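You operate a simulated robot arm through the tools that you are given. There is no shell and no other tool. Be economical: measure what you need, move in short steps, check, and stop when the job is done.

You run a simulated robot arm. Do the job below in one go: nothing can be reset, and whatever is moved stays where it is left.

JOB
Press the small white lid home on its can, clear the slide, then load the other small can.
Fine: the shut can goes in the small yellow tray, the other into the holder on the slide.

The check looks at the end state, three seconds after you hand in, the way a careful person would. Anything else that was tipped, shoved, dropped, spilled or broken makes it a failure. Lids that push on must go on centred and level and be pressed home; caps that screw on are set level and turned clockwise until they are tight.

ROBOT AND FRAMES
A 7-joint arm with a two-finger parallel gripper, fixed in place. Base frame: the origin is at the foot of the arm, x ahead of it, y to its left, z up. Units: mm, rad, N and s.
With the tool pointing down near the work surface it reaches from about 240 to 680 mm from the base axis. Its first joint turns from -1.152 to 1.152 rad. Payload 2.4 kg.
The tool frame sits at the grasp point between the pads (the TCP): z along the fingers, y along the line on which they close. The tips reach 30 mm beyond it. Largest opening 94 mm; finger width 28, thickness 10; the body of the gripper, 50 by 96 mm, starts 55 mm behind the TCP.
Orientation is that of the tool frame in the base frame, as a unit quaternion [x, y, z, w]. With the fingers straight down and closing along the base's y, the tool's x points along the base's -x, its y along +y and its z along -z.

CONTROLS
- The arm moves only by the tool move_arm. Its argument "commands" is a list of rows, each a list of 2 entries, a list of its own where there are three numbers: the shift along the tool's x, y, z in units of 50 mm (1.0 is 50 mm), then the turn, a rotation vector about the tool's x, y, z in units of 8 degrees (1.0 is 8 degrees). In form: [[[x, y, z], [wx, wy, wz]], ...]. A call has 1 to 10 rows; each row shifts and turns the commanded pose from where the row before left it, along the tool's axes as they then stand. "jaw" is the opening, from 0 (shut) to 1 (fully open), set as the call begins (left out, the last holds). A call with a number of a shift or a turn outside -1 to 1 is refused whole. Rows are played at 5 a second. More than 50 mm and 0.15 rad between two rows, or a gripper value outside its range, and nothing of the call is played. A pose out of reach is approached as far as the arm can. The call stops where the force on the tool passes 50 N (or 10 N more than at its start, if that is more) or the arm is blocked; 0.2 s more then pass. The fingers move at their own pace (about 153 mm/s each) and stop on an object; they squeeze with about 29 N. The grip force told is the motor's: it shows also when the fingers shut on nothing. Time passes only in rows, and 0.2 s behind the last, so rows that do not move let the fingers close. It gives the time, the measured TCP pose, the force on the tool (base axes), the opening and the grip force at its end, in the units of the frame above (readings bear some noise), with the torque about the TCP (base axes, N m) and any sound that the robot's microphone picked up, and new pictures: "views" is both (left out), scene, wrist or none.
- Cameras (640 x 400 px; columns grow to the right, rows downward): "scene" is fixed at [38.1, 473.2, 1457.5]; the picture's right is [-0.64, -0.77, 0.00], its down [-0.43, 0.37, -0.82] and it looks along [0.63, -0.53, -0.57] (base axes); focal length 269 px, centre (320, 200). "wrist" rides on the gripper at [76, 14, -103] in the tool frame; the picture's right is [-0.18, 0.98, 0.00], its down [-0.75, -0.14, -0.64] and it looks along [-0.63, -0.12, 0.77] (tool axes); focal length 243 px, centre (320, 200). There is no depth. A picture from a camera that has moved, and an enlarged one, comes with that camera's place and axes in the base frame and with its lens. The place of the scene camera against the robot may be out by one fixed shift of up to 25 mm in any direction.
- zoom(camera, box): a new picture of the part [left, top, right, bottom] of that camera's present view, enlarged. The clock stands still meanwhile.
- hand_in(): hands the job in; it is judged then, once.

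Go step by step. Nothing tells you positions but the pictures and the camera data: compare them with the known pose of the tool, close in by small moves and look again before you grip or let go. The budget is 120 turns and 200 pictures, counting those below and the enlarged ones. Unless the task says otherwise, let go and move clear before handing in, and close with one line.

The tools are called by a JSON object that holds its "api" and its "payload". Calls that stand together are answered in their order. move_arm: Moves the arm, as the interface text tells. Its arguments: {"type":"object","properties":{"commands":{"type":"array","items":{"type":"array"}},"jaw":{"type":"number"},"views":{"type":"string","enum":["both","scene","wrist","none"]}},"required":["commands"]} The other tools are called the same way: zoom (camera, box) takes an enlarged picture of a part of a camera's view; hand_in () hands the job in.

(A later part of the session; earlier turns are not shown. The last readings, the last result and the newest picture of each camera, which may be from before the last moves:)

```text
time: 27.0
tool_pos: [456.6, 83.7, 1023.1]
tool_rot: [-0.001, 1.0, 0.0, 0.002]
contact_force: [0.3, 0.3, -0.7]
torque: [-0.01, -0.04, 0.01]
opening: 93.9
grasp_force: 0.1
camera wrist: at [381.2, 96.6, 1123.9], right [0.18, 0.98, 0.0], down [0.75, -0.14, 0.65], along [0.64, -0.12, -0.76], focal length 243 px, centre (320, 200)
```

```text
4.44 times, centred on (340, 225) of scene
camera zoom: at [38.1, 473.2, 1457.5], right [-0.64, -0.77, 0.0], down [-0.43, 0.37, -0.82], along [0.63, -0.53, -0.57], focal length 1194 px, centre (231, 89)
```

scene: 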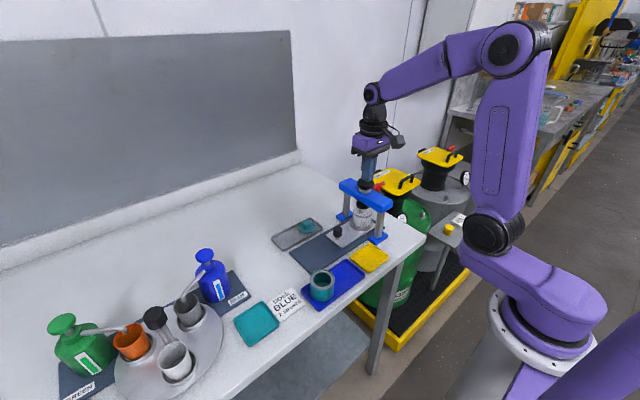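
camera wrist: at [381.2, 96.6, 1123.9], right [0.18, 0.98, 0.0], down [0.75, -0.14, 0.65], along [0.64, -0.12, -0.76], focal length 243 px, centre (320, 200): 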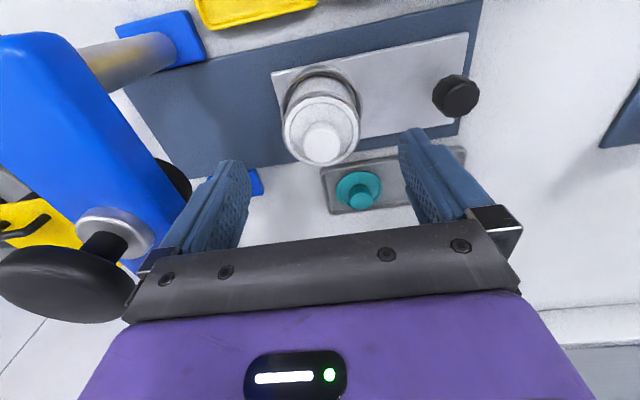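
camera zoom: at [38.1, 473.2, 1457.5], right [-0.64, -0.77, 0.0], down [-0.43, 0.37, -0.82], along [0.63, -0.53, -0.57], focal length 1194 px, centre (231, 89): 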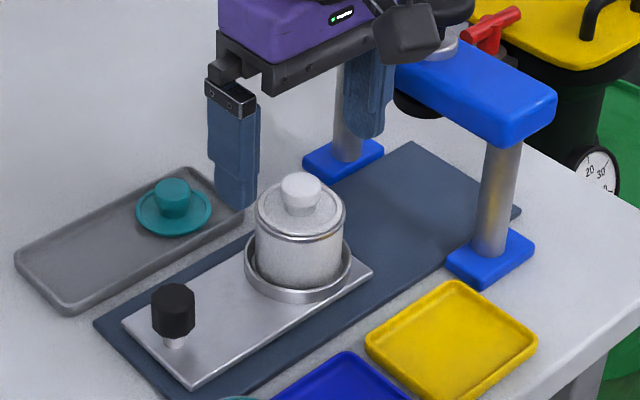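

Can axis at about (456, 85). Descending to grip below the rim, above the holder ring.

{"api": "move_arm", "payload": {"commands": [[[0.01, 0.025, 0.5], [0, 0, 0]], [[0, 0, 0.4], [0, 0, 0]], [[0, 0, 0.3], [0, 0, 0]], [[0, 0, 0.1], [0, 0, 0]], [[0, 0, 0], [0, 0, 0]]], "views": "wrist"}}

{"api": "zoom", "payload": {"camera": "scene", "box": [290, 180, 390, 270]}}

```text
time: 28.2
tool_pos: [456.4, 83.1, 958.3]
tool_rot: [0.0, 1.0, 0.001, 0.003]
contact_force: [0.3, -0.9, 0.5]
torque: [0.0, -0.01, 0.02]
opening: 93.8
grasp_force: 0.0
camera wrist: at [380.3, 97.3, 1058.9], right [0.18, 0.98, 0.0], down [0.75, -0.14, 0.65], along [0.64, -0.12, -0.76], focal length 243 px, centre (320, 200)
```

wrist: 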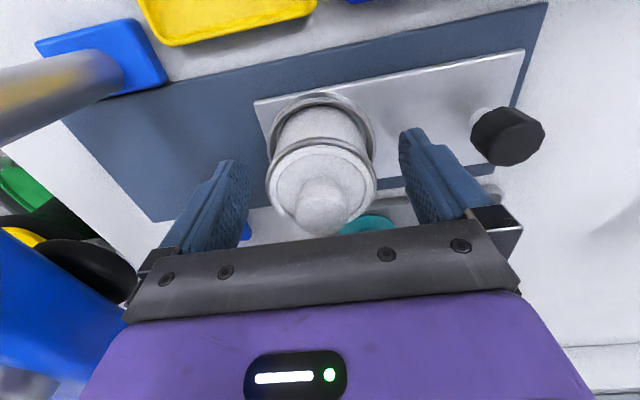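

```text
4.44 times, centred on (340, 225) of scene
camera zoom: at [38.1, 473.2, 1457.5], right [-0.64, -0.77, 0.0], down [-0.43, 0.37, -0.82], along [0.63, -0.53, -0.57], focal length 1194 px, centre (231, 89)
```

zoom: 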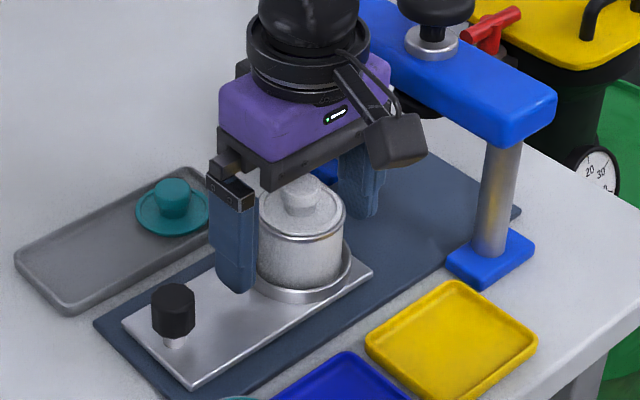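

{"api": "move_arm", "payload": {"commands": [[[0, 0.02, 0], [0, 0, 0]], [[0, 0, 0], [0, 0, 0]], [[0, 0, 0], [0, 0, 0]], [[0, 0, 0], [0, 0, 0]]], "jaw": 0, "views": "wrist"}}

{"api": "zoom", "payload": {"camera": "scene", "box": [290, 180, 390, 270]}}

```text
time: 29.2
tool_pos: [456.5, 85.6, 958.7]
tool_rot: [0.0, 1.0, 0.0, 0.003]
contact_force: [0.2, -0.2, -0.1]
torque: [-0.01, 0.0, -0.01]
opening: 53.8
grasp_force: 28.8
camera wrist: at [380.4, 98.6, 1059.7], right [0.18, 0.98, 0.0], down [0.75, -0.14, 0.65], along [0.64, -0.12, -0.76], focal length 243 px, centre (320, 200)
```

wrist: 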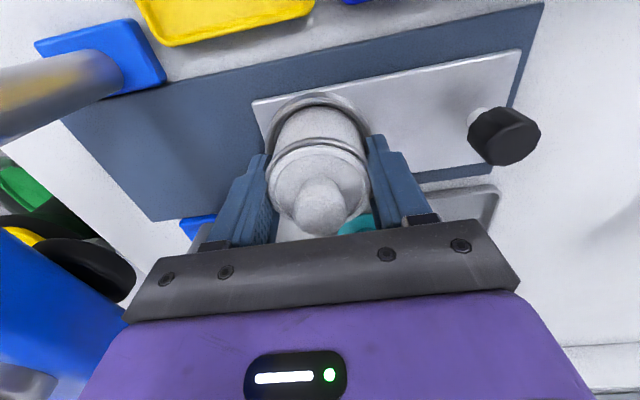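

```text
4.44 times, centred on (340, 225) of scene
camera zoom: at [38.1, 473.2, 1457.5], right [-0.64, -0.77, 0.0], down [-0.43, 0.37, -0.82], along [0.63, -0.53, -0.57], focal length 1194 px, centre (231, 89)
```

zoom: 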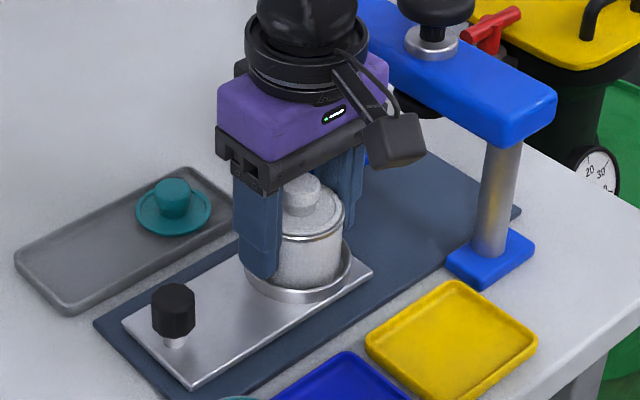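

Gripped at 53.8 mm. Lifting straight up.

{"api": "move_arm", "payload": {"commands": [[[0, 0, -0.2], [0, 0, 0]], [[0, 0, -0.3], [0, 0, 0]], [[0, 0, -0.4], [0, 0, 0]], [[0, 0, -0.4], [0, 0, 0]], [[0, 0, 0], [0, 0, 0]]], "views": "wrist"}}

{"api": "zoom", "payload": {"camera": "scene", "box": [290, 180, 390, 270]}}

```text
time: 30.4
tool_pos: [454.5, 85.4, 1023.7]
tool_rot: [-0.001, 1.0, 0.0, 0.003]
contact_force: [0.0, -0.2, -0.1]
torque: [-0.01, 0.0, -0.01]
opening: 53.9
grasp_force: 29.0
camera wrist: at [379.7, 99.9, 1124.7], right [0.18, 0.98, 0.0], down [0.75, -0.14, 0.65], along [0.64, -0.12, -0.76], focal length 243 px, centre (320, 200)
```

wrist: 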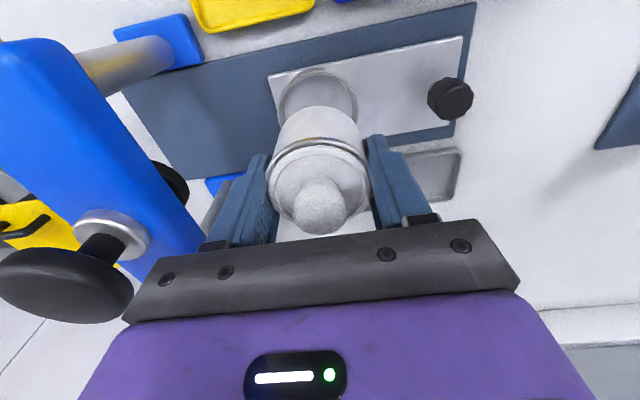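

```text
4.44 times, centred on (340, 225) of scene
camera zoom: at [38.1, 473.2, 1457.5], right [-0.64, -0.77, 0.0], down [-0.43, 0.37, -0.82], along [0.63, -0.53, -0.57], focal length 1194 px, centre (231, 89)
```

zoom: 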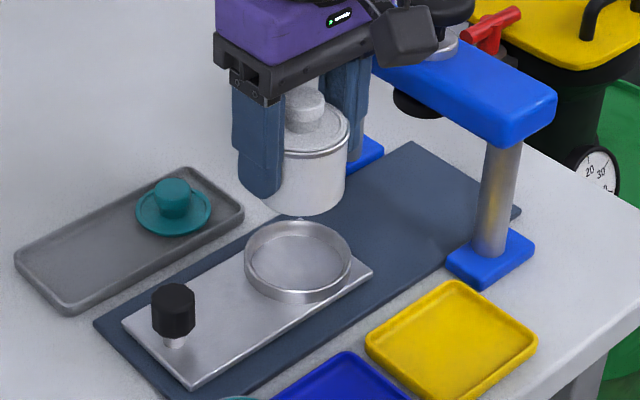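

Holder is empty and the can is held upright. Moving to above the yellow tray, centre about (347, 57).

{"api": "move_arm", "payload": {"commands": [[[0.7, -0.15, 0], [0, 0, 0]], [[0.75, -0.18, 0], [0, 0, 0]], [[0.7, -0.17, 0], [0, 0, 0]], [[0, 0, 0], [0, 0, 0]]], "views": "wrist"}}

{"api": "zoom", "payload": {"camera": "scene", "box": [300, 180, 420, 290]}}

```text
time: 31.4
tool_pos: [347.2, 58.6, 1023.5]
tool_rot: [0.0, 1.0, -0.001, 0.002]
contact_force: [0.1, 0.3, -0.1]
torque: [0.03, -0.02, 0.01]
opening: 54.0
grasp_force: 29.3
camera wrist: at [271.5, 72.3, 1124.4], right [0.18, 0.98, 0.0], down [0.75, -0.14, 0.65], along [0.64, -0.12, -0.76], focal length 243 px, centre (320, 200)
```

wrist: 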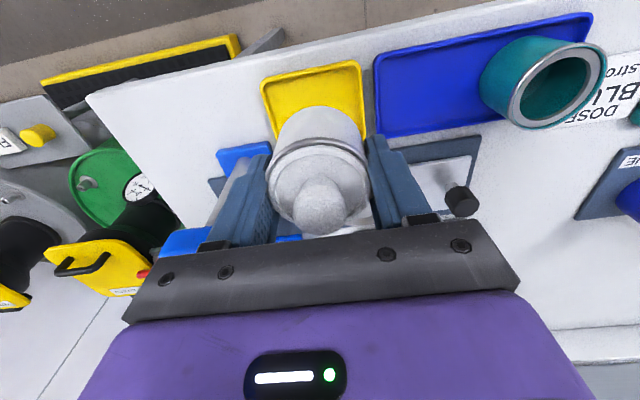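

```text
3.64 times, centred on (360, 235) of scene
camera zoom: at [38.0, 473.2, 1457.5], right [-0.64, -0.77, 0.0], down [-0.43, 0.37, -0.82], along [0.63, -0.53, -0.57], focal length 977 px, centre (174, 73)
```

zoom: 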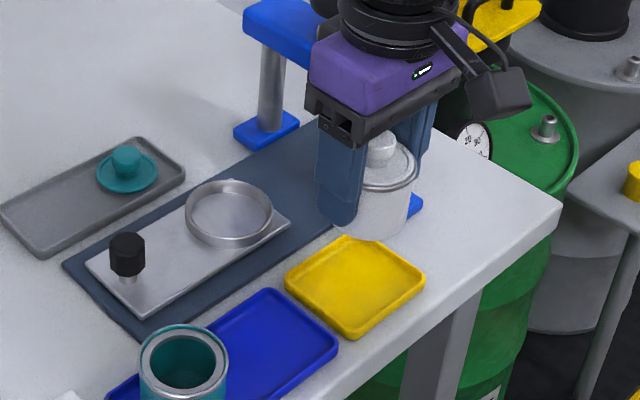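

Tray spans x 313–384, y 19–94, centre (348, 57); I'm over it. Lowering most of the way.

{"api": "move_arm", "payload": {"commands": [[[0, -0.02, 0.4], [0, 0, 0]], [[0, 0, 0.4], [0, 0, 0]], [[0, 0, 0.2], [0, 0, 0]], [[0, 0, 0], [0, 0, 0]]], "views": "wrist"}}

{"api": "zoom", "payload": {"camera": "scene", "box": [320, 190, 420, 290]}}

{"api": "zoom", "payload": {"camera": "wrist", "box": [180, 40, 440, 240]}}

```text
time: 32.4
tool_pos: [348.3, 58.5, 973.0]
tool_rot: [0.0, 1.0, 0.0, 0.003]
contact_force: [0.2, 1.0, -1.0]
torque: [0.0, 0.03, 0.0]
opening: 53.8
grasp_force: 28.6
camera wrist: at [272.3, 72.8, 1074.1], right [0.18, 0.98, 0.0], down [0.75, -0.14, 0.65], along [0.64, -0.12, -0.76], focal length 243 px, centre (320, 200)
```

wrist: 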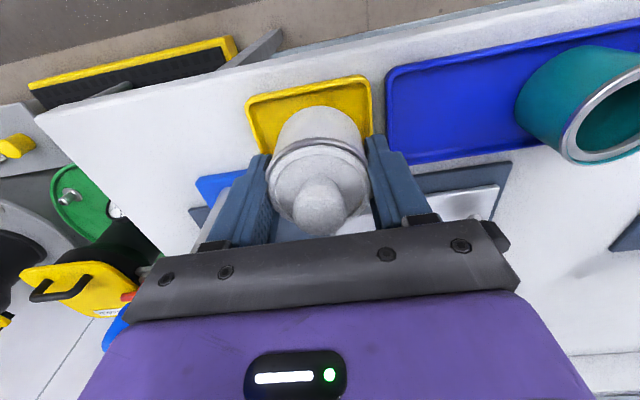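

```text
4.00 times, centred on (370, 240) of scene
camera zoom: at [38.1, 473.2, 1457.5], right [-0.64, -0.77, 0.0], down [-0.43, 0.37, -0.82], along [0.63, -0.53, -0.57], focal length 1075 px, centre (120, 40)
```

zoom: 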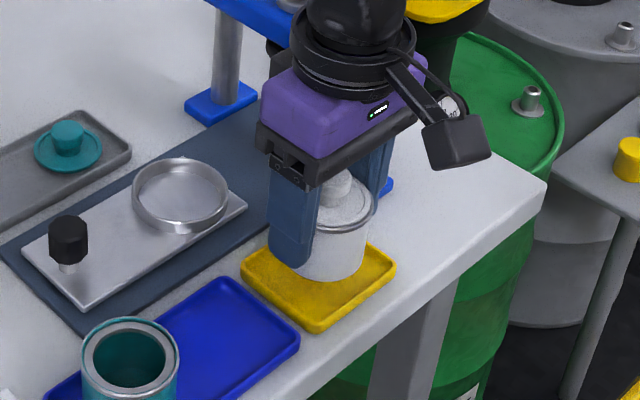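

```text
2.00 times, centred on (310, 140) of wrist
camera zoom: at [272.3, 72.8, 1074.1], right [0.18, 0.98, 0.0], down [0.75, -0.14, 0.65], along [0.64, -0.12, -0.76], focal length 485 px, centre (340, 320)
```

zoom: 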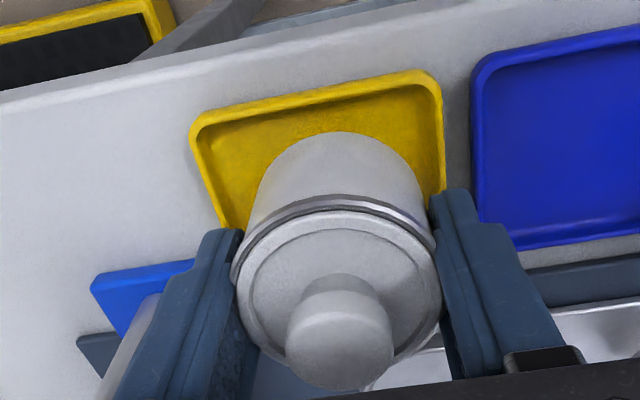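

Can is centred in x; shifting 2 mm in -y and lowering until contact.

{"api": "move_arm", "payload": {"commands": [[[0, -0.04, 0.1], [0, 0, 0]], [[0, 0, 0.1], [0, 0, 0]], [[0, 0, 0], [0, 0, 0]]], "views": "none"}}

{"api": "move_arm", "payload": {"commands": [[[0, 0, 0.05], [0, 0, 0]], [[0, 0, 0], [0, 0, 0]]], "views": "wrist"}}

{"api": "zoom", "payload": {"camera": "wrist", "box": [180, 40, 440, 240]}}

```text
time: 33.2
tool_pos: [348.1, 57.9, 963.3]
tool_rot: [0.0, 1.0, 0.0, 0.003]
contact_force: [0.4, -0.2, -0.1]
torque: [-0.01, 0.0, 0.0]
opening: 54.2
grasp_force: 29.4
```

```text
time: 33.8
tool_pos: [347.6, 57.1, 959.4]
tool_rot: [0.001, 1.0, 0.001, 0.003]
contact_force: [-0.1, 0.5, -0.6]
torque: [0.0, -0.02, 0.0]
opening: 54.0
grasp_force: 29.0
camera wrist: at [272.3, 71.1, 1062.0], right [0.18, 0.98, 0.0], down [0.75, -0.14, 0.65], along [0.64, -0.12, -0.76], focal length 243 px, centre (320, 200)
```

wrist: 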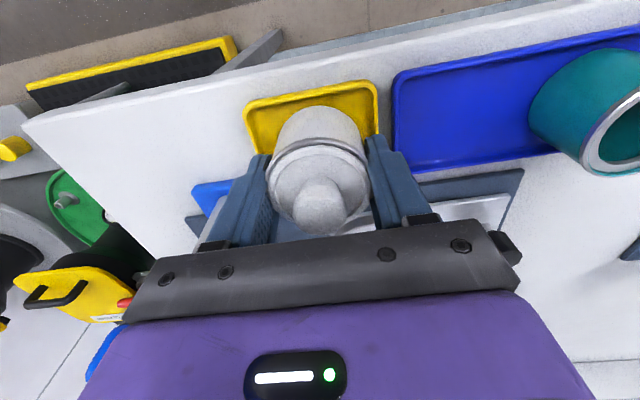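

```text
2.00 times, centred on (310, 140) of wrist
camera zoom: at [272.3, 71.1, 1062.0], right [0.18, 0.98, 0.0], down [0.75, -0.14, 0.65], along [0.64, -0.12, -0.76], focal length 485 px, centre (340, 320)
```

zoom: 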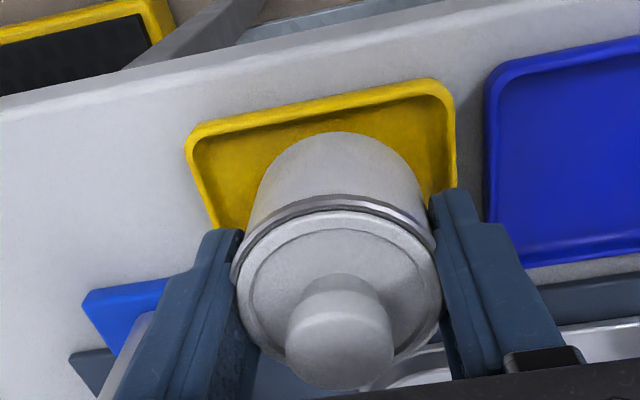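

Nearly down. Continuing in 2.5 mm steps watching the force.

{"api": "move_arm", "payload": {"commands": [[[0, 0, 0.05], [0, 0, 0]], [[0, 0, 0], [0, 0, 0]]], "views": "none"}}

{"api": "move_arm", "payload": {"commands": [[[0, 0, 0.05], [0, 0, 0]], [[0, 0, 0], [0, 0, 0]]], "views": "none"}}

{"api": "move_arm", "payload": {"commands": [[[0, 0, 0.04], [0, 0, 0]], [[0, 0, 0], [0, 0, 0]]], "views": "wrist"}}

```text
time: 34.4
tool_pos: [346.9, 58.8, 958.1]
tool_rot: [0.0, 1.0, 0.0, 0.002]
contact_force: [0.1, -0.1, -0.3]
torque: [0.0, 0.0, -0.03]
opening: 53.9
grasp_force: 29.1
```

```text
time: 35.0
tool_pos: [347.5, 57.1, 956.3]
tool_rot: [0.0, 1.0, 0.0, 0.003]
contact_force: [1.0, -0.3, 0.0]
torque: [0.02, -0.02, 0.01]
opening: 53.8
grasp_force: 29.7
```

```text
time: 35.6
tool_pos: [348.2, 57.0, 954.5]
tool_rot: [0.0, 1.0, 0.0, 0.003]
contact_force: [0.5, 0.7, -0.6]
torque: [0.02, 0.01, 0.01]
opening: 54.0
grasp_force: 28.7
camera wrist: at [272.2, 70.7, 1055.4], right [0.18, 0.98, 0.0], down [0.75, -0.14, 0.65], along [0.64, -0.12, -0.76], focal length 243 px, centre (320, 200)
```

wrist: 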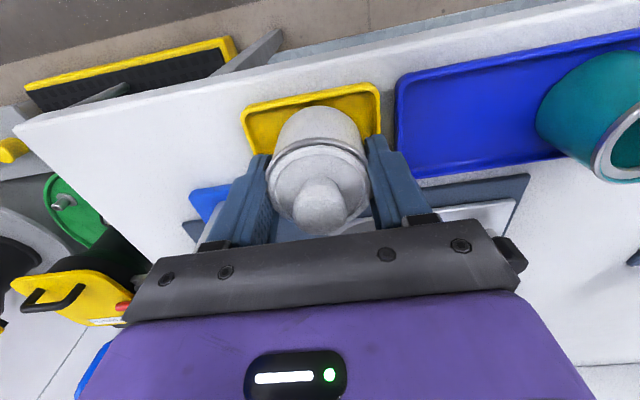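

{"api": "move_arm", "payload": {"commands": [[[0, 0, 0.04], [0, 0, 0]], [[0, 0, 0], [0, 0, 0]]], "views": "none"}}

{"api": "move_arm", "payload": {"commands": [[[0, 0, 0.04], [0, 0, 0]], [[0, 0, 0], [0, 0, 0]]], "views": "none"}}

{"api": "zoom", "payload": {"camera": "wrist", "box": [180, 40, 440, 240]}}

{"api": "zoom", "payload": {"camera": "scene", "box": [340, 210, 410, 280]}}

```text
time: 36.2
tool_pos: [348.1, 56.2, 952.3]
tool_rot: [-0.001, 1.0, 0.001, 0.003]
contact_force: [0.0, -0.5, -0.8]
torque: [-0.05, 0.02, -0.02]
opening: 53.7
grasp_force: 29.3
```

```text
time: 36.8
tool_pos: [347.3, 57.6, 950.6]
tool_rot: [0.0, 1.0, 0.0, 0.003]
contact_force: [-0.3, -0.5, -0.5]
torque: [-0.02, 0.01, 0.0]
opening: 54.0
grasp_force: 28.8
```

```text
2.00 times, centred on (310, 140) of wrist
camera zoom: at [272.2, 70.7, 1051.3], right [0.18, 0.98, 0.0], down [0.75, -0.14, 0.65], along [0.63, -0.12, -0.76], focal length 485 px, centre (340, 320)
```

zoom: 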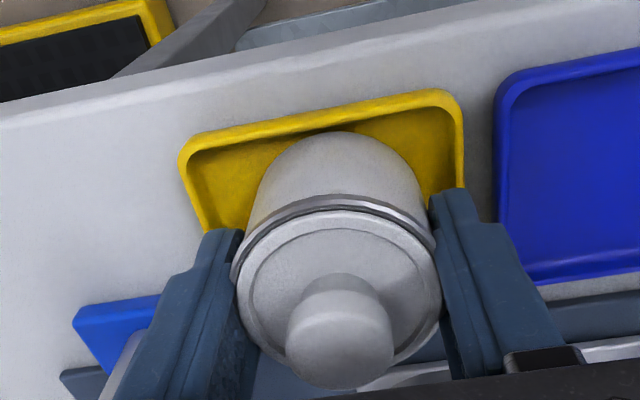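

```text
5.71 times, centred on (375, 245) of scene
camera zoom: at [38.1, 473.2, 1457.5], right [-0.64, -0.77, 0.0], down [-0.43, 0.37, -0.82], along [0.63, -0.53, -0.57], focal length 1536 px, centre (6, -57)
```

zoom: 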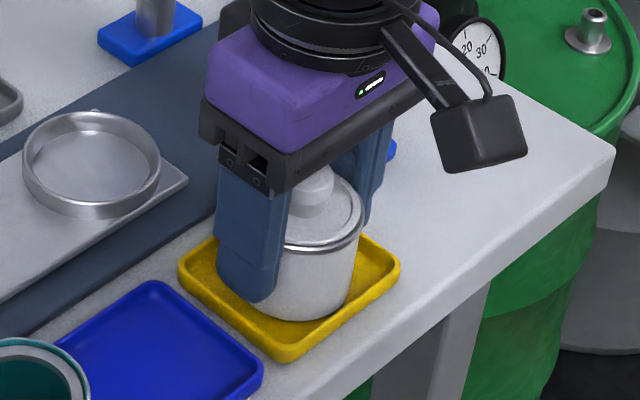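

Small centring shift (+1.5 mm x, -1.5 mm y), then continuing down.

{"api": "move_arm", "payload": {"commands": [[[-0.03, -0.03, 0.03], [0, 0, 0]], [[0, 0, 0], [0, 0, 0]]], "views": "none"}}

{"api": "move_arm", "payload": {"commands": [[[0, 0, 0.04], [0, 0, 0]], [[0, 0, 0], [0, 0, 0]]], "views": "none"}}

{"api": "move_arm", "payload": {"commands": [[[0, 0, 0.03], [0, 0, 0]], [[0, 0, 0], [0, 0, 0]]], "views": "none"}}

```text
time: 37.4
tool_pos: [349.7, 57.4, 948.8]
tool_rot: [0.0, 1.0, 0.0, 0.001]
contact_force: [0.0, 0.1, -0.5]
torque: [-0.03, -0.04, 0.01]
opening: 53.7
grasp_force: 28.9
```

```text
time: 38.0
tool_pos: [349.2, 56.7, 945.8]
tool_rot: [0.0, 1.0, 0.0, 0.003]
contact_force: [-0.9, -0.3, 6.0]
torque: [0.0, 0.01, -0.01]
opening: 53.7
grasp_force: 28.9
```

```text
time: 38.6
tool_pos: [350.0, 56.4, 942.7]
tool_rot: [0.0, 1.0, 0.0, 0.003]
contact_force: [1.5, 0.9, 5.6]
torque: [0.06, -0.09, 0.04]
opening: 53.9
grasp_force: 29.3
```

{"api": "zoom", "payload": {"camera": "wrist", "box": [200, 60, 420, 220]}}

{"api": "zoom", "payload": {"camera": "scene", "box": [345, 220, 405, 275]}}

```text
2.50 times, centred on (310, 140) of wrist
camera zoom: at [274.6, 69.5, 1045.2], right [0.18, 0.98, 0.0], down [0.75, -0.14, 0.65], along [0.64, -0.12, -0.76], focal length 606 px, centre (345, 350)
```

zoom: 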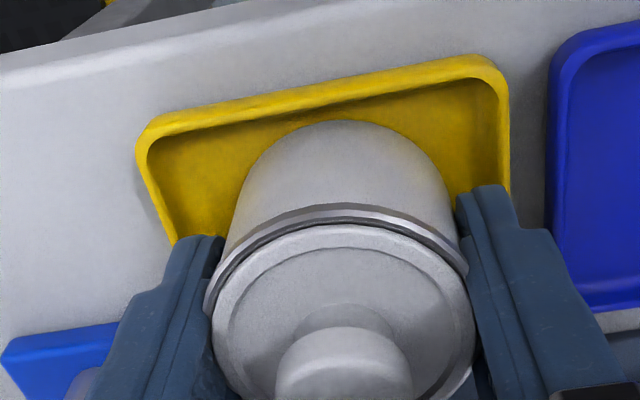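

```text
7.27 times, centred on (375, 248) of scene
camera zoom: at [38.0, 473.2, 1457.5], right [-0.64, -0.77, 0.0], down [-0.43, 0.37, -0.82], along [0.63, -0.53, -0.57], focal length 1954 px, centre (-80, -146)
```

zoom: 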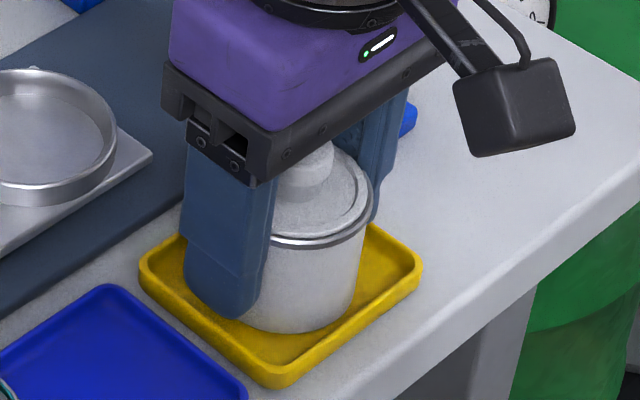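

The can rests on the tray floor. I'll open only slightly so the fingers don't reach the tray rim, then lift out.

{"api": "move_arm", "payload": {"commands": [[[0, 0, 0], [0, 0, 0]], [[0, 0, 0], [0, 0, 0]]], "jaw": 0.62, "views": "wrist"}}

{"api": "zoom", "payload": {"camera": "wrist", "box": [200, 60, 420, 220]}}

```text
time: 39.2
tool_pos: [349.8, 55.9, 943.4]
tool_rot: [0.0, 1.0, 0.0, 0.003]
contact_force: [0.1, 0.8, 0.1]
torque: [0.0, 0.02, 0.03]
opening: 58.6
grasp_force: 0.0
camera wrist: at [274.4, 69.4, 1045.4], right [0.18, 0.98, 0.0], down [0.75, -0.14, 0.65], along [0.64, -0.12, -0.76], focal length 243 px, centre (320, 200)
```

wrist: 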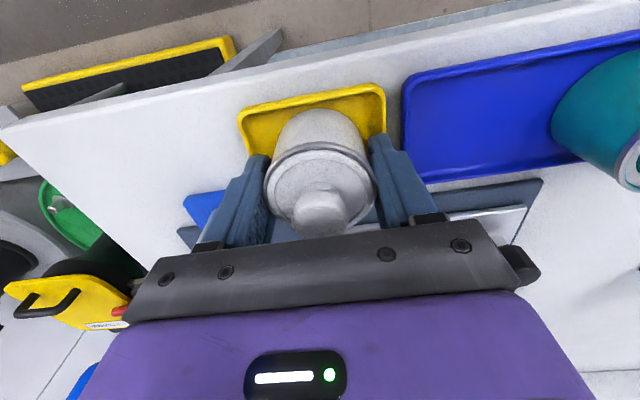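

```text
2.50 times, centred on (310, 140) of wrist
camera zoom: at [274.4, 69.4, 1045.4], right [0.18, 0.98, 0.0], down [0.75, -0.14, 0.65], along [0.64, -0.12, -0.76], focal length 606 px, centre (345, 350)
```

zoom: 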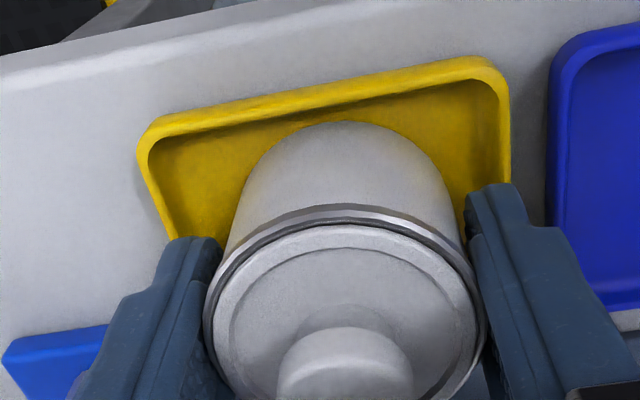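

Released. Lifting straight up slowly.

{"api": "move_arm", "payload": {"commands": [[[0, 0, -0.1], [0, 0, 0]], [[0, 0, -0.2], [0, 0, 0]], [[0, 0, -0.4], [0, 0, 0]], [[0, 0, -0.6], [0, 0, 0]], [[0, 0, -0.6], [0, 0, 0]], [[0, 0, 0], [0, 0, 0]]], "views": "wrist"}}

{"api": "zoom", "payload": {"camera": "scene", "box": [290, 200, 410, 310]}}

```text
time: 40.6
tool_pos: [348.9, 55.6, 1039.4]
tool_rot: [0.0, 1.0, 0.0, 0.003]
contact_force: [-0.4, -0.8, 0.2]
torque: [0.01, -0.04, -0.01]
opening: 58.2
grasp_force: 0.0
camera wrist: at [273.8, 68.9, 1140.7], right [0.18, 0.98, 0.0], down [0.75, -0.14, 0.65], along [0.64, -0.12, -0.76], focal length 243 px, centre (320, 200)
```

wrist: 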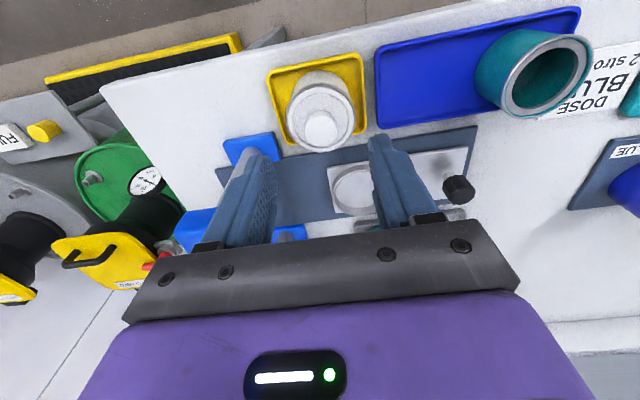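

```text
3.64 times, centred on (350, 255) of scene
camera zoom: at [38.1, 473.2, 1457.5], right [-0.64, -0.77, 0.0], down [-0.43, 0.37, -0.82], along [0.63, -0.53, -0.57], focal length 977 px, centre (211, 0)
```

zoom: 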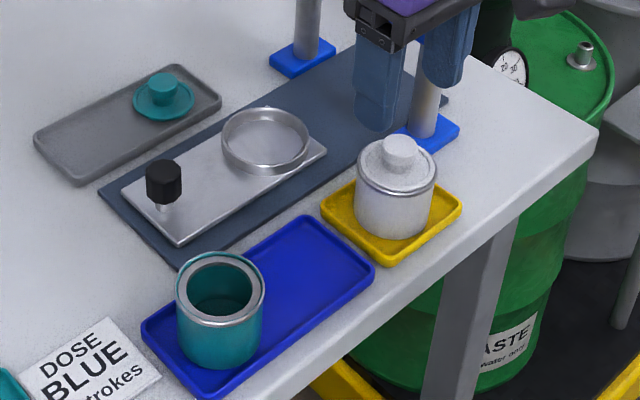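

Shut can is standing in the yellow tray. Next, moving above the teal can at about (342, 213), jaws wide.

{"api": "move_arm", "payload": {"commands": [[[0.03, 0.8, 0], [0, 0, 0]], [[0.03, 0.8, 0], [0, 0, 0]], [[0.03, 0.8, 0], [0, 0, 0]], [[0.03, 0.75, 0], [0, 0, 0]], [[0, 0, 0], [0, 0, 0]]], "jaw": 1, "views": "wrist"}}

{"api": "zoom", "payload": {"camera": "wrist", "box": [200, 60, 420, 220]}}

```text
time: 41.8
tool_pos: [343.8, 212.6, 1041.1]
tool_rot: [0.0, 1.0, 0.001, 0.003]
contact_force: [0.0, 0.4, 0.0]
torque: [0.01, 0.0, -0.02]
opening: 93.8
grasp_force: 0.1
camera wrist: at [268.1, 225.7, 1142.6], right [0.18, 0.98, 0.0], down [0.75, -0.14, 0.65], along [0.64, -0.12, -0.76], focal length 243 px, centre (320, 200)
```

wrist: 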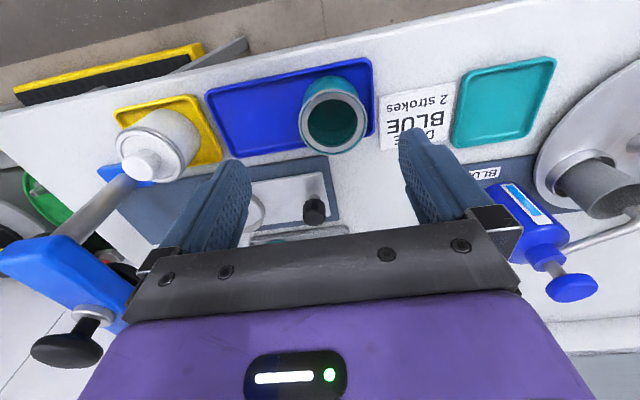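

```text
2.50 times, centred on (310, 140) of wrist
camera zoom: at [268.1, 225.7, 1142.6], right [0.18, 0.98, 0.0], down [0.75, -0.14, 0.65], along [0.64, -0.12, -0.76], focal length 606 px, centre (345, 350)
```

zoom: 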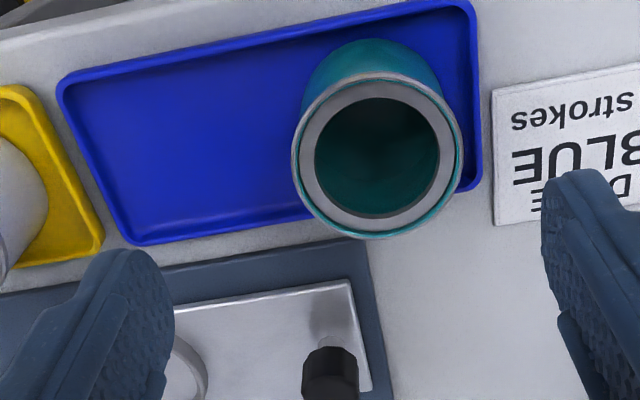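

Teal can rim: centre about (346, 222), z about 950, ~54 mm. Lining up and lowering partway.

{"api": "move_arm", "payload": {"commands": [[[-0.04, 0.19, 0.3], [0, 0, 0]], [[0, 0, 0.5], [0, 0, 0]], [[0, 0, 0.4], [0, 0, 0]], [[0, 0, 0], [0, 0, 0]]], "views": "wrist"}}

{"api": "zoom", "payload": {"camera": "scene", "box": [280, 220, 380, 310]}}

```text
time: 42.8
tool_pos: [346.6, 224.0, 979.3]
tool_rot: [0.0, 1.0, 0.0, 0.003]
contact_force: [0.7, 0.0, -0.5]
torque: [-0.01, 0.0, -0.03]
opening: 94.2
grasp_force: 0.0
camera wrist: at [270.7, 235.9, 1081.2], right [0.18, 0.98, 0.0], down [0.75, -0.14, 0.65], along [0.64, -0.12, -0.76], focal length 243 px, centre (320, 200)
```

wrist: 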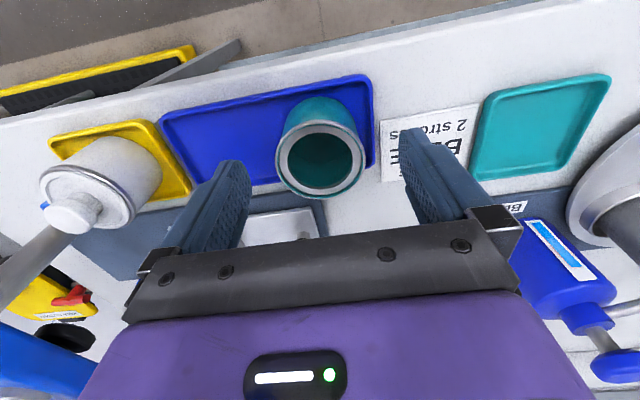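

```text
4.44 times, centred on (330, 265) of scene
camera zoom: at [38.1, 473.2, 1457.5], right [-0.64, -0.77, 0.0], down [-0.43, 0.37, -0.82], along [0.63, -0.53, -0.57], focal length 1194 px, centre (276, -89)
```

zoom: 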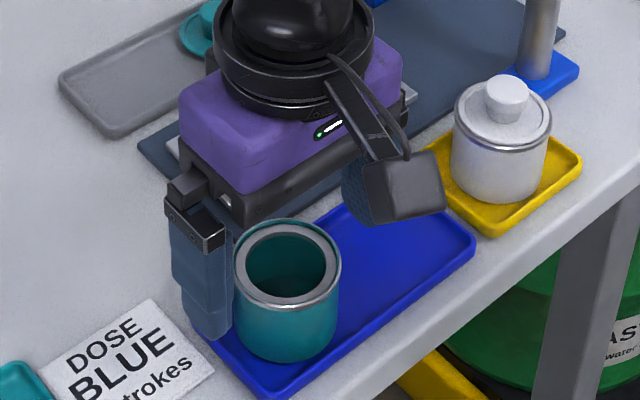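

{"api": "move_arm", "payload": {"commands": [[[0, -0.035, 0.2], [0, 0, 0]], [[0, 0, 0.2], [0, 0, 0]], [[0, 0, 0.1], [0, 0, 0]], [[0, 0, 0], [0, 0, 0]]], "views": "wrist"}}

{"api": "zoom", "payload": {"camera": "wrist", "box": [180, 60, 460, 240]}}

{"api": "zoom", "payload": {"camera": "scene", "box": [290, 240, 360, 310]}}

```text
time: 43.8
tool_pos: [346.3, 220.4, 954.3]
tool_rot: [0.0, 1.0, 0.0, 0.003]
contact_force: [0.4, -0.9, 0.4]
torque: [-0.01, -0.01, 0.01]
opening: 94.1
grasp_force: 0.0
camera wrist: at [270.1, 234.5, 1056.1], right [0.18, 0.98, 0.0], down [0.75, -0.14, 0.65], along [0.64, -0.12, -0.76], focal length 243 px, centre (320, 200)
```

wrist: 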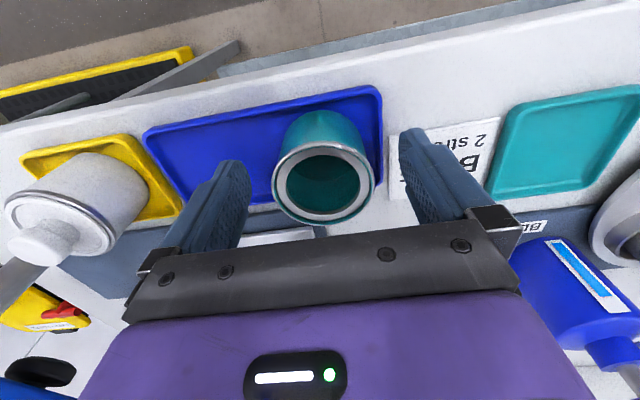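

```text
2.22 times, centred on (320, 150) of wrist
camera zoom: at [270.1, 234.5, 1056.1], right [0.18, 0.98, 0.0], down [0.75, -0.14, 0.65], along [0.64, -0.12, -0.76], focal length 539 px, centre (320, 311)
```

zoom: 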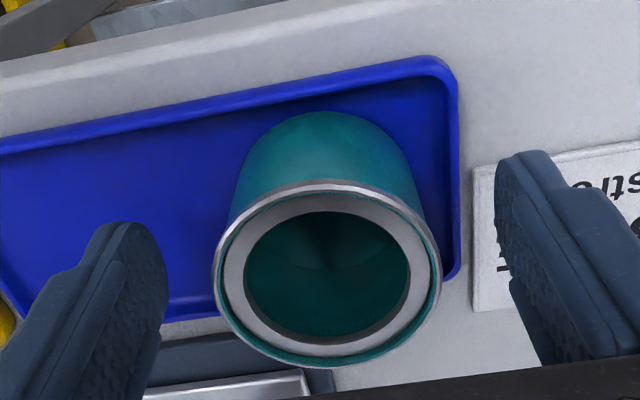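

```text
5.71 times, centred on (325, 275) of scene
camera zoom: at [38.1, 473.2, 1457.5], right [-0.64, -0.77, 0.0], down [-0.43, 0.37, -0.82], along [0.63, -0.53, -0.57], focal length 1536 px, centre (291, -229)
```

zoom: 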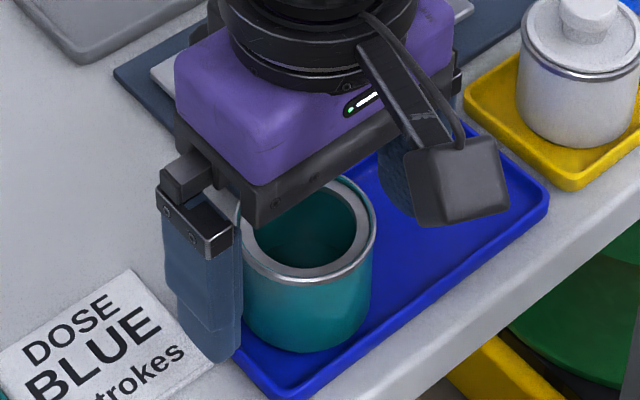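

Aligned; closing on the teal can.

{"api": "move_arm", "payload": {"commands": [[[0, 0.01, 0.04], [0, 0, 0]], [[0, 0, 0], [0, 0, 0]], [[0, 0, 0], [0, 0, 0]], [[0, 0, 0], [0, 0, 0]]], "jaw": 0, "views": "none"}}

{"api": "move_arm", "payload": {"commands": [[[0, 0, -0.15], [0, 0, 0]], [[0, 0, -0.3], [0, 0, 0]], [[0, 0, -0.4], [0, 0, 0]], [[0, 0, -0.6], [0, 0, 0]], [[0, 0, 0], [0, 0, 0]]], "views": "wrist"}}

{"api": "zoom", "payload": {"camera": "scene", "box": [280, 210, 380, 310]}}

```text
time: 44.8
tool_pos: [345.9, 221.0, 952.9]
tool_rot: [0.0, 1.0, 0.001, 0.004]
contact_force: [1.2, -2.2, 13.2]
torque: [-0.14, -0.08, -0.04]
opening: 53.8
grasp_force: 28.8
```

```text
time: 46.0
tool_pos: [343.9, 220.4, 1024.2]
tool_rot: [-0.001, 1.0, 0.0, 0.003]
contact_force: [0.2, -1.5, -0.3]
torque: [-0.01, -0.01, -0.01]
opening: 53.8
grasp_force: 28.7
camera wrist: at [268.4, 234.0, 1124.8], right [0.18, 0.98, 0.0], down [0.75, -0.14, 0.65], along [0.64, -0.12, -0.76], focal length 243 px, centre (320, 200)
```

wrist: 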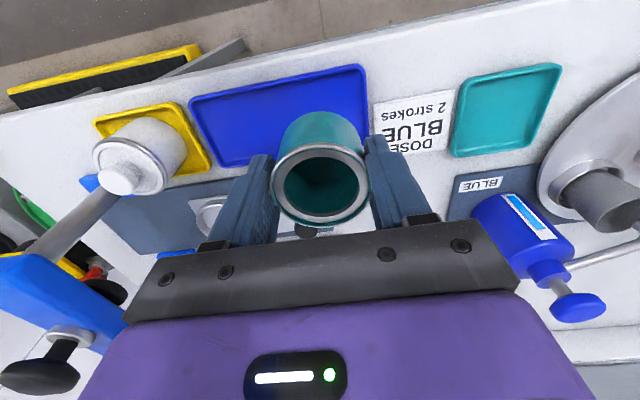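

```text
4.00 times, centred on (330, 260) of scene
camera zoom: at [38.1, 473.2, 1457.5], right [-0.64, -0.77, 0.0], down [-0.43, 0.37, -0.82], along [0.63, -0.53, -0.57], focal length 1075 px, centre (280, -40)
```

zoom: 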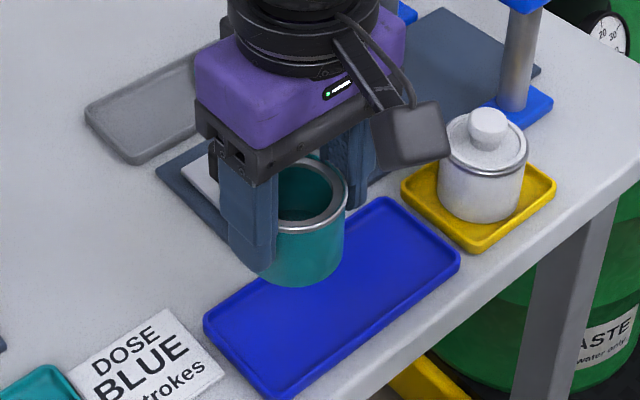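

Teal can is held upright. Moving over the holder at about (456, 86), where the white can was gripped.

{"api": "move_arm", "payload": {"commands": [[[-0.56, -0.675, 0], [0, 0, 0]], [[-0.56, -0.675, 0], [0, 0, 0]], [[-0.56, -0.675, 0], [0, 0, 0]], [[-0.56, -0.675, 0], [0, 0, 0]], [[0, 0, 0], [0, 0, 0]]], "views": "wrist"}}

{"api": "zoom", "payload": {"camera": "scene", "box": [290, 180, 390, 270]}}

{"api": "zoom", "payload": {"camera": "wrist", "box": [180, 60, 460, 240]}}

```text
time: 47.2
tool_pos: [456.9, 86.3, 1023.1]
tool_rot: [0.0, 1.0, 0.001, 0.003]
contact_force: [0.5, 0.5, -0.9]
torque: [0.04, 0.01, 0.0]
opening: 54.1
grasp_force: 29.2
camera wrist: at [381.8, 99.0, 1125.0], right [0.18, 0.98, 0.0], down [0.75, -0.14, 0.65], along [0.64, -0.12, -0.76], focal length 243 px, centre (320, 200)
```

wrist: 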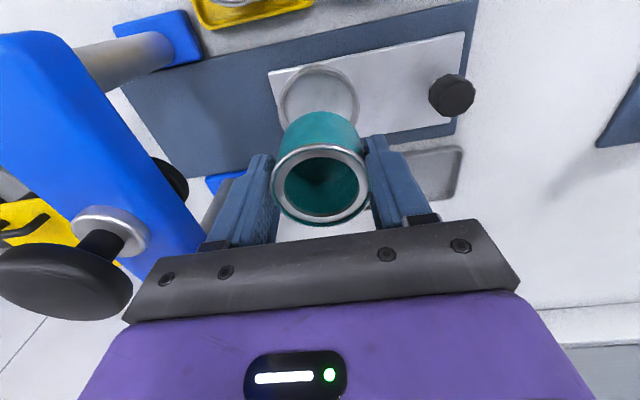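

```text
4.44 times, centred on (340, 225) of scene
camera zoom: at [38.1, 473.2, 1457.5], right [-0.64, -0.77, 0.0], down [-0.43, 0.37, -0.82], along [0.63, -0.53, -0.57], focal length 1194 px, centre (231, 89)
```

zoom: 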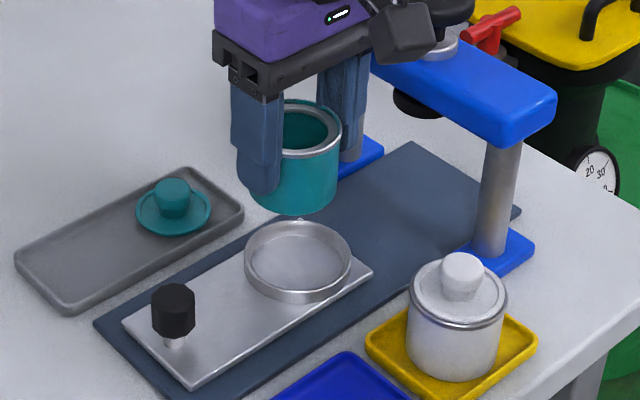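

```text
2.22 times, centred on (320, 150) of wrist
camera zoom: at [381.8, 99.0, 1125.0], right [0.18, 0.98, 0.0], down [0.75, -0.14, 0.65], along [0.64, -0.12, -0.76], focal length 539 px, centre (320, 311)
```

zoom: 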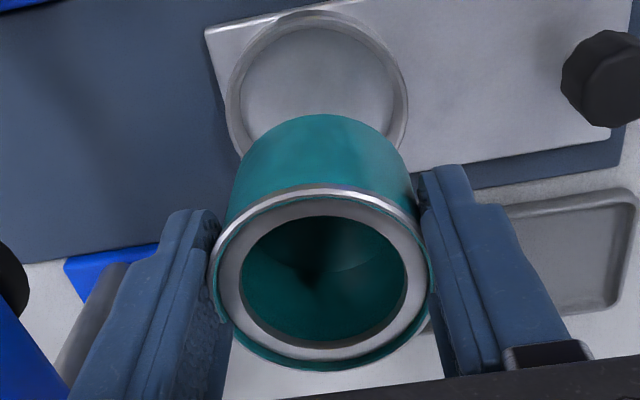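

The can looks ~4–5 mm too far in +x relative to the holder ring; correcting and lowering partway to re-check.

{"api": "move_arm", "payload": {"commands": [[[0.085, -0.025, 0.2], [0, 0, 0]], [[0, 0, 0.4], [0, 0, 0]], [[0, 0, 0], [0, 0, 0]]], "views": "wrist"}}

{"api": "zoom", "payload": {"camera": "scene", "box": [305, 200, 365, 260]}}

{"api": "zoom", "payload": {"camera": "wrist", "box": [220, 70, 420, 220]}}

```text
time: 48.0
tool_pos: [453.4, 85.0, 994.3]
tool_rot: [0.001, 1.0, 0.0, 0.003]
contact_force: [-0.3, 0.1, 0.3]
torque: [-0.04, 0.02, -0.03]
opening: 53.8
grasp_force: 29.6
camera wrist: at [377.6, 98.5, 1095.6], right [0.18, 0.98, 0.0], down [0.75, -0.14, 0.65], along [0.64, -0.12, -0.76], focal length 243 px, centre (320, 200)
```

wrist: 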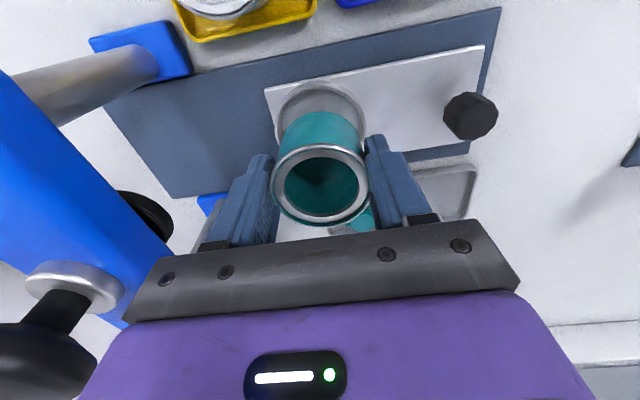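

```text
6.67 times, centred on (335, 230) of scene
camera zoom: at [38.1, 473.2, 1457.5], right [-0.64, -0.77, 0.0], down [-0.43, 0.37, -0.82], along [0.63, -0.53, -0.57], focal length 1792 px, centre (220, 0)
```

zoom: 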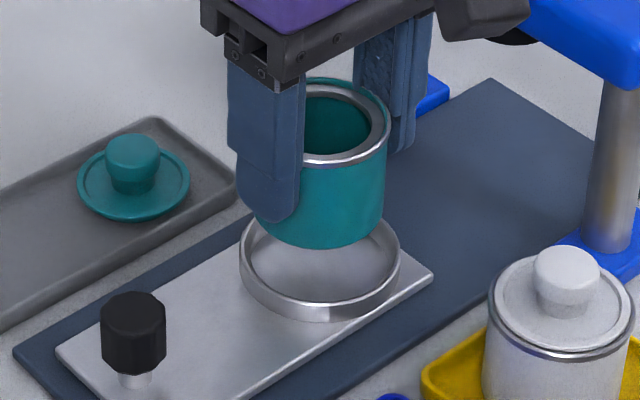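

```text
2.67 times, centred on (320, 145) of wrist
camera zoom: at [377.6, 98.5, 1095.6], right [0.18, 0.98, 0.0], down [0.75, -0.14, 0.65], along [0.64, -0.12, -0.76], focal length 647 px, centre (320, 347)
```

zoom: 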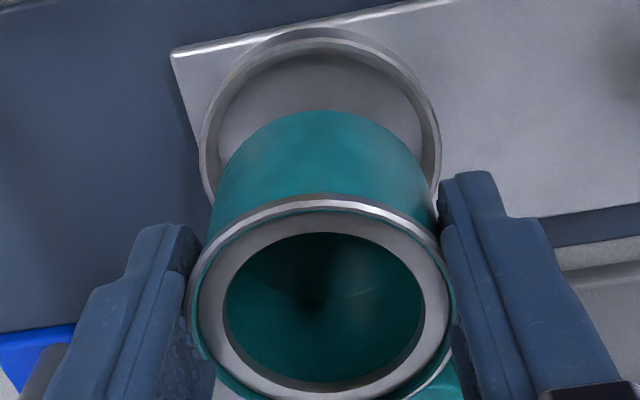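

{"api": "move_arm", "payload": {"commands": [[[0.08, 0.016, 0.1], [0, 0, 0]], [[0, 0, 0.1], [0, 0, 0]], [[0, 0, 0], [0, 0, 0]]], "views": "wrist"}}

{"api": "zoom", "payload": {"camera": "scene", "box": [305, 200, 365, 260]}}

{"api": "zoom", "payload": {"camera": "wrist", "box": [220, 70, 420, 220]}}

```text
time: 48.8
tool_pos: [448.6, 85.7, 984.3]
tool_rot: [0.0, 1.0, 0.0, 0.003]
contact_force: [-0.7, 0.5, 0.0]
torque: [-0.02, -0.01, -0.02]
opening: 53.8
grasp_force: 28.7
camera wrist: at [373.8, 97.9, 1085.5], right [0.18, 0.98, 0.0], down [0.75, -0.14, 0.65], along [0.64, -0.12, -0.76], focal length 243 px, centre (320, 200)
```

wrist: 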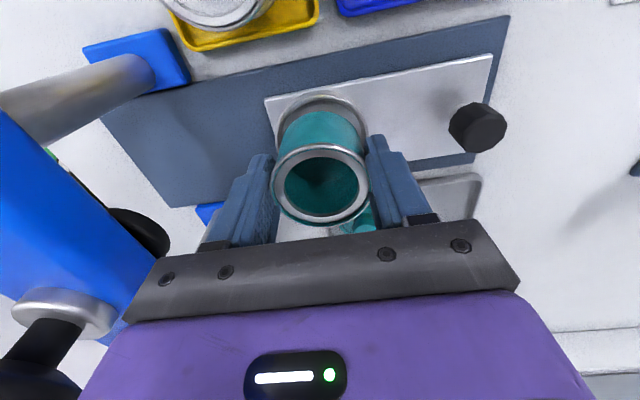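

```text
6.67 times, centred on (335, 230) of scene
camera zoom: at [38.1, 473.2, 1457.5], right [-0.64, -0.77, 0.0], down [-0.43, 0.37, -0.82], along [0.63, -0.53, -0.57], focal length 1792 px, centre (220, 0)
```

zoom: 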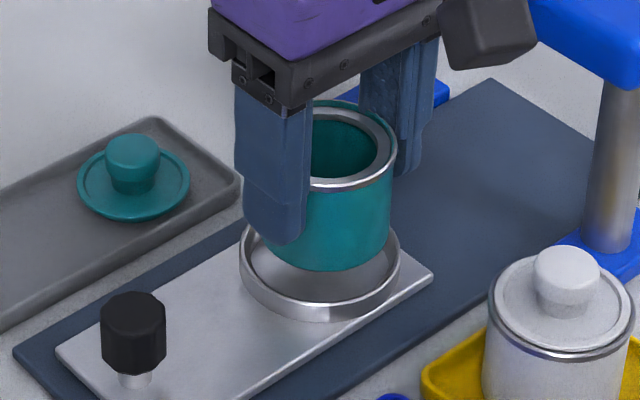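

```text
2.67 times, centred on (320, 145) of wrist
camera zoom: at [373.8, 97.9, 1085.5], right [0.18, 0.98, 0.0], down [0.75, -0.14, 0.65], along [0.64, -0.12, -0.76], focal length 647 px, centre (320, 347)
```

zoom: 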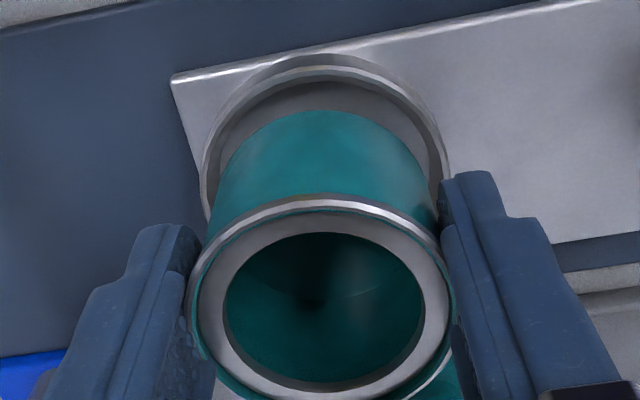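

{"api": "move_arm", "payload": {"commands": [[[0.036, 0.03, 0.06], [0, 0, 0]], [[0, 0, 0.04], [0, 0, 0]], [[0, 0, 0], [0, 0, 0]]], "views": "wrist"}}

{"api": "zoom", "payload": {"camera": "scene", "box": [310, 215, 355, 255]}}

{"api": "zoom", "payload": {"camera": "wrist", "box": [220, 70, 420, 220]}}

```text
time: 49.6
tool_pos: [447.4, 86.9, 979.7]
tool_rot: [-0.001, 1.0, 0.001, 0.003]
contact_force: [-0.1, -0.1, -0.9]
torque: [0.0, 0.02, 0.02]
opening: 53.9
grasp_force: 28.6
camera wrist: at [371.7, 100.1, 1080.7], right [0.18, 0.98, 0.0], down [0.75, -0.14, 0.65], along [0.64, -0.12, -0.76], focal length 243 px, centre (320, 200)
```

wrist: 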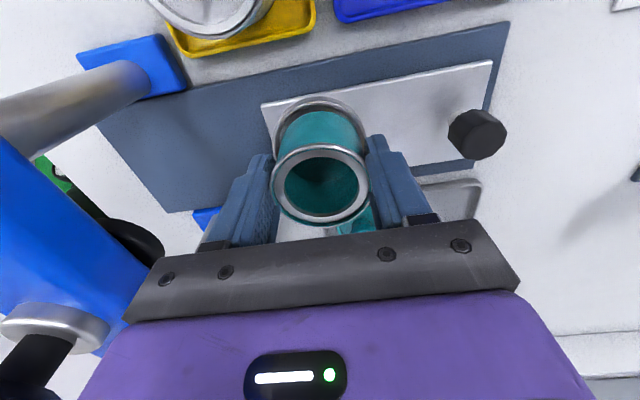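

```text
10.00 times, centred on (332, 235) of scene
camera zoom: at [38.1, 473.2, 1457.5], right [-0.64, -0.77, 0.0], down [-0.43, 0.37, -0.82], along [0.63, -0.53, -0.57], focal length 2687 px, centre (195, -150)
```

zoom: 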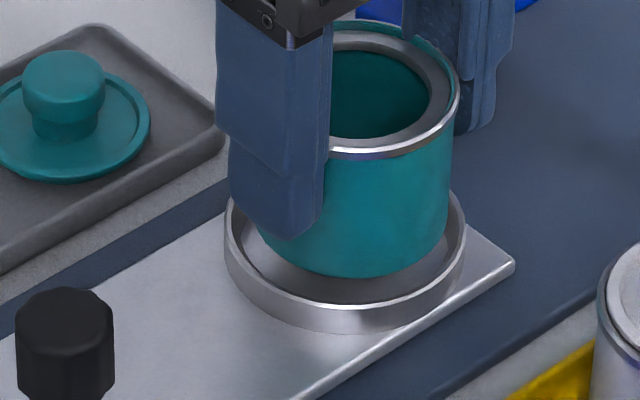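

```text
2.67 times, centred on (320, 145) of wrist
camera zoom: at [371.7, 100.1, 1080.7], right [0.18, 0.98, 0.0], down [0.75, -0.14, 0.65], along [0.64, -0.12, -0.76], focal length 647 px, centre (320, 347)
```

zoom: 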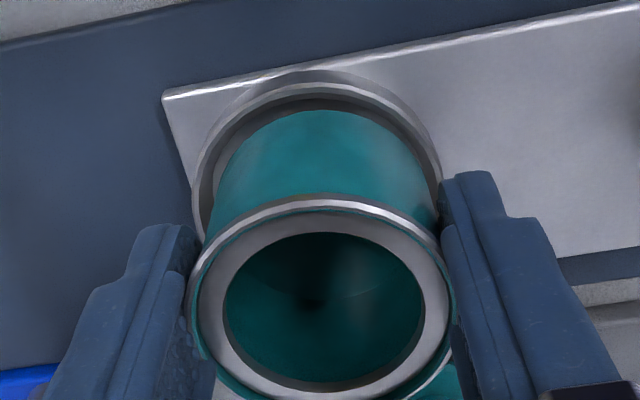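

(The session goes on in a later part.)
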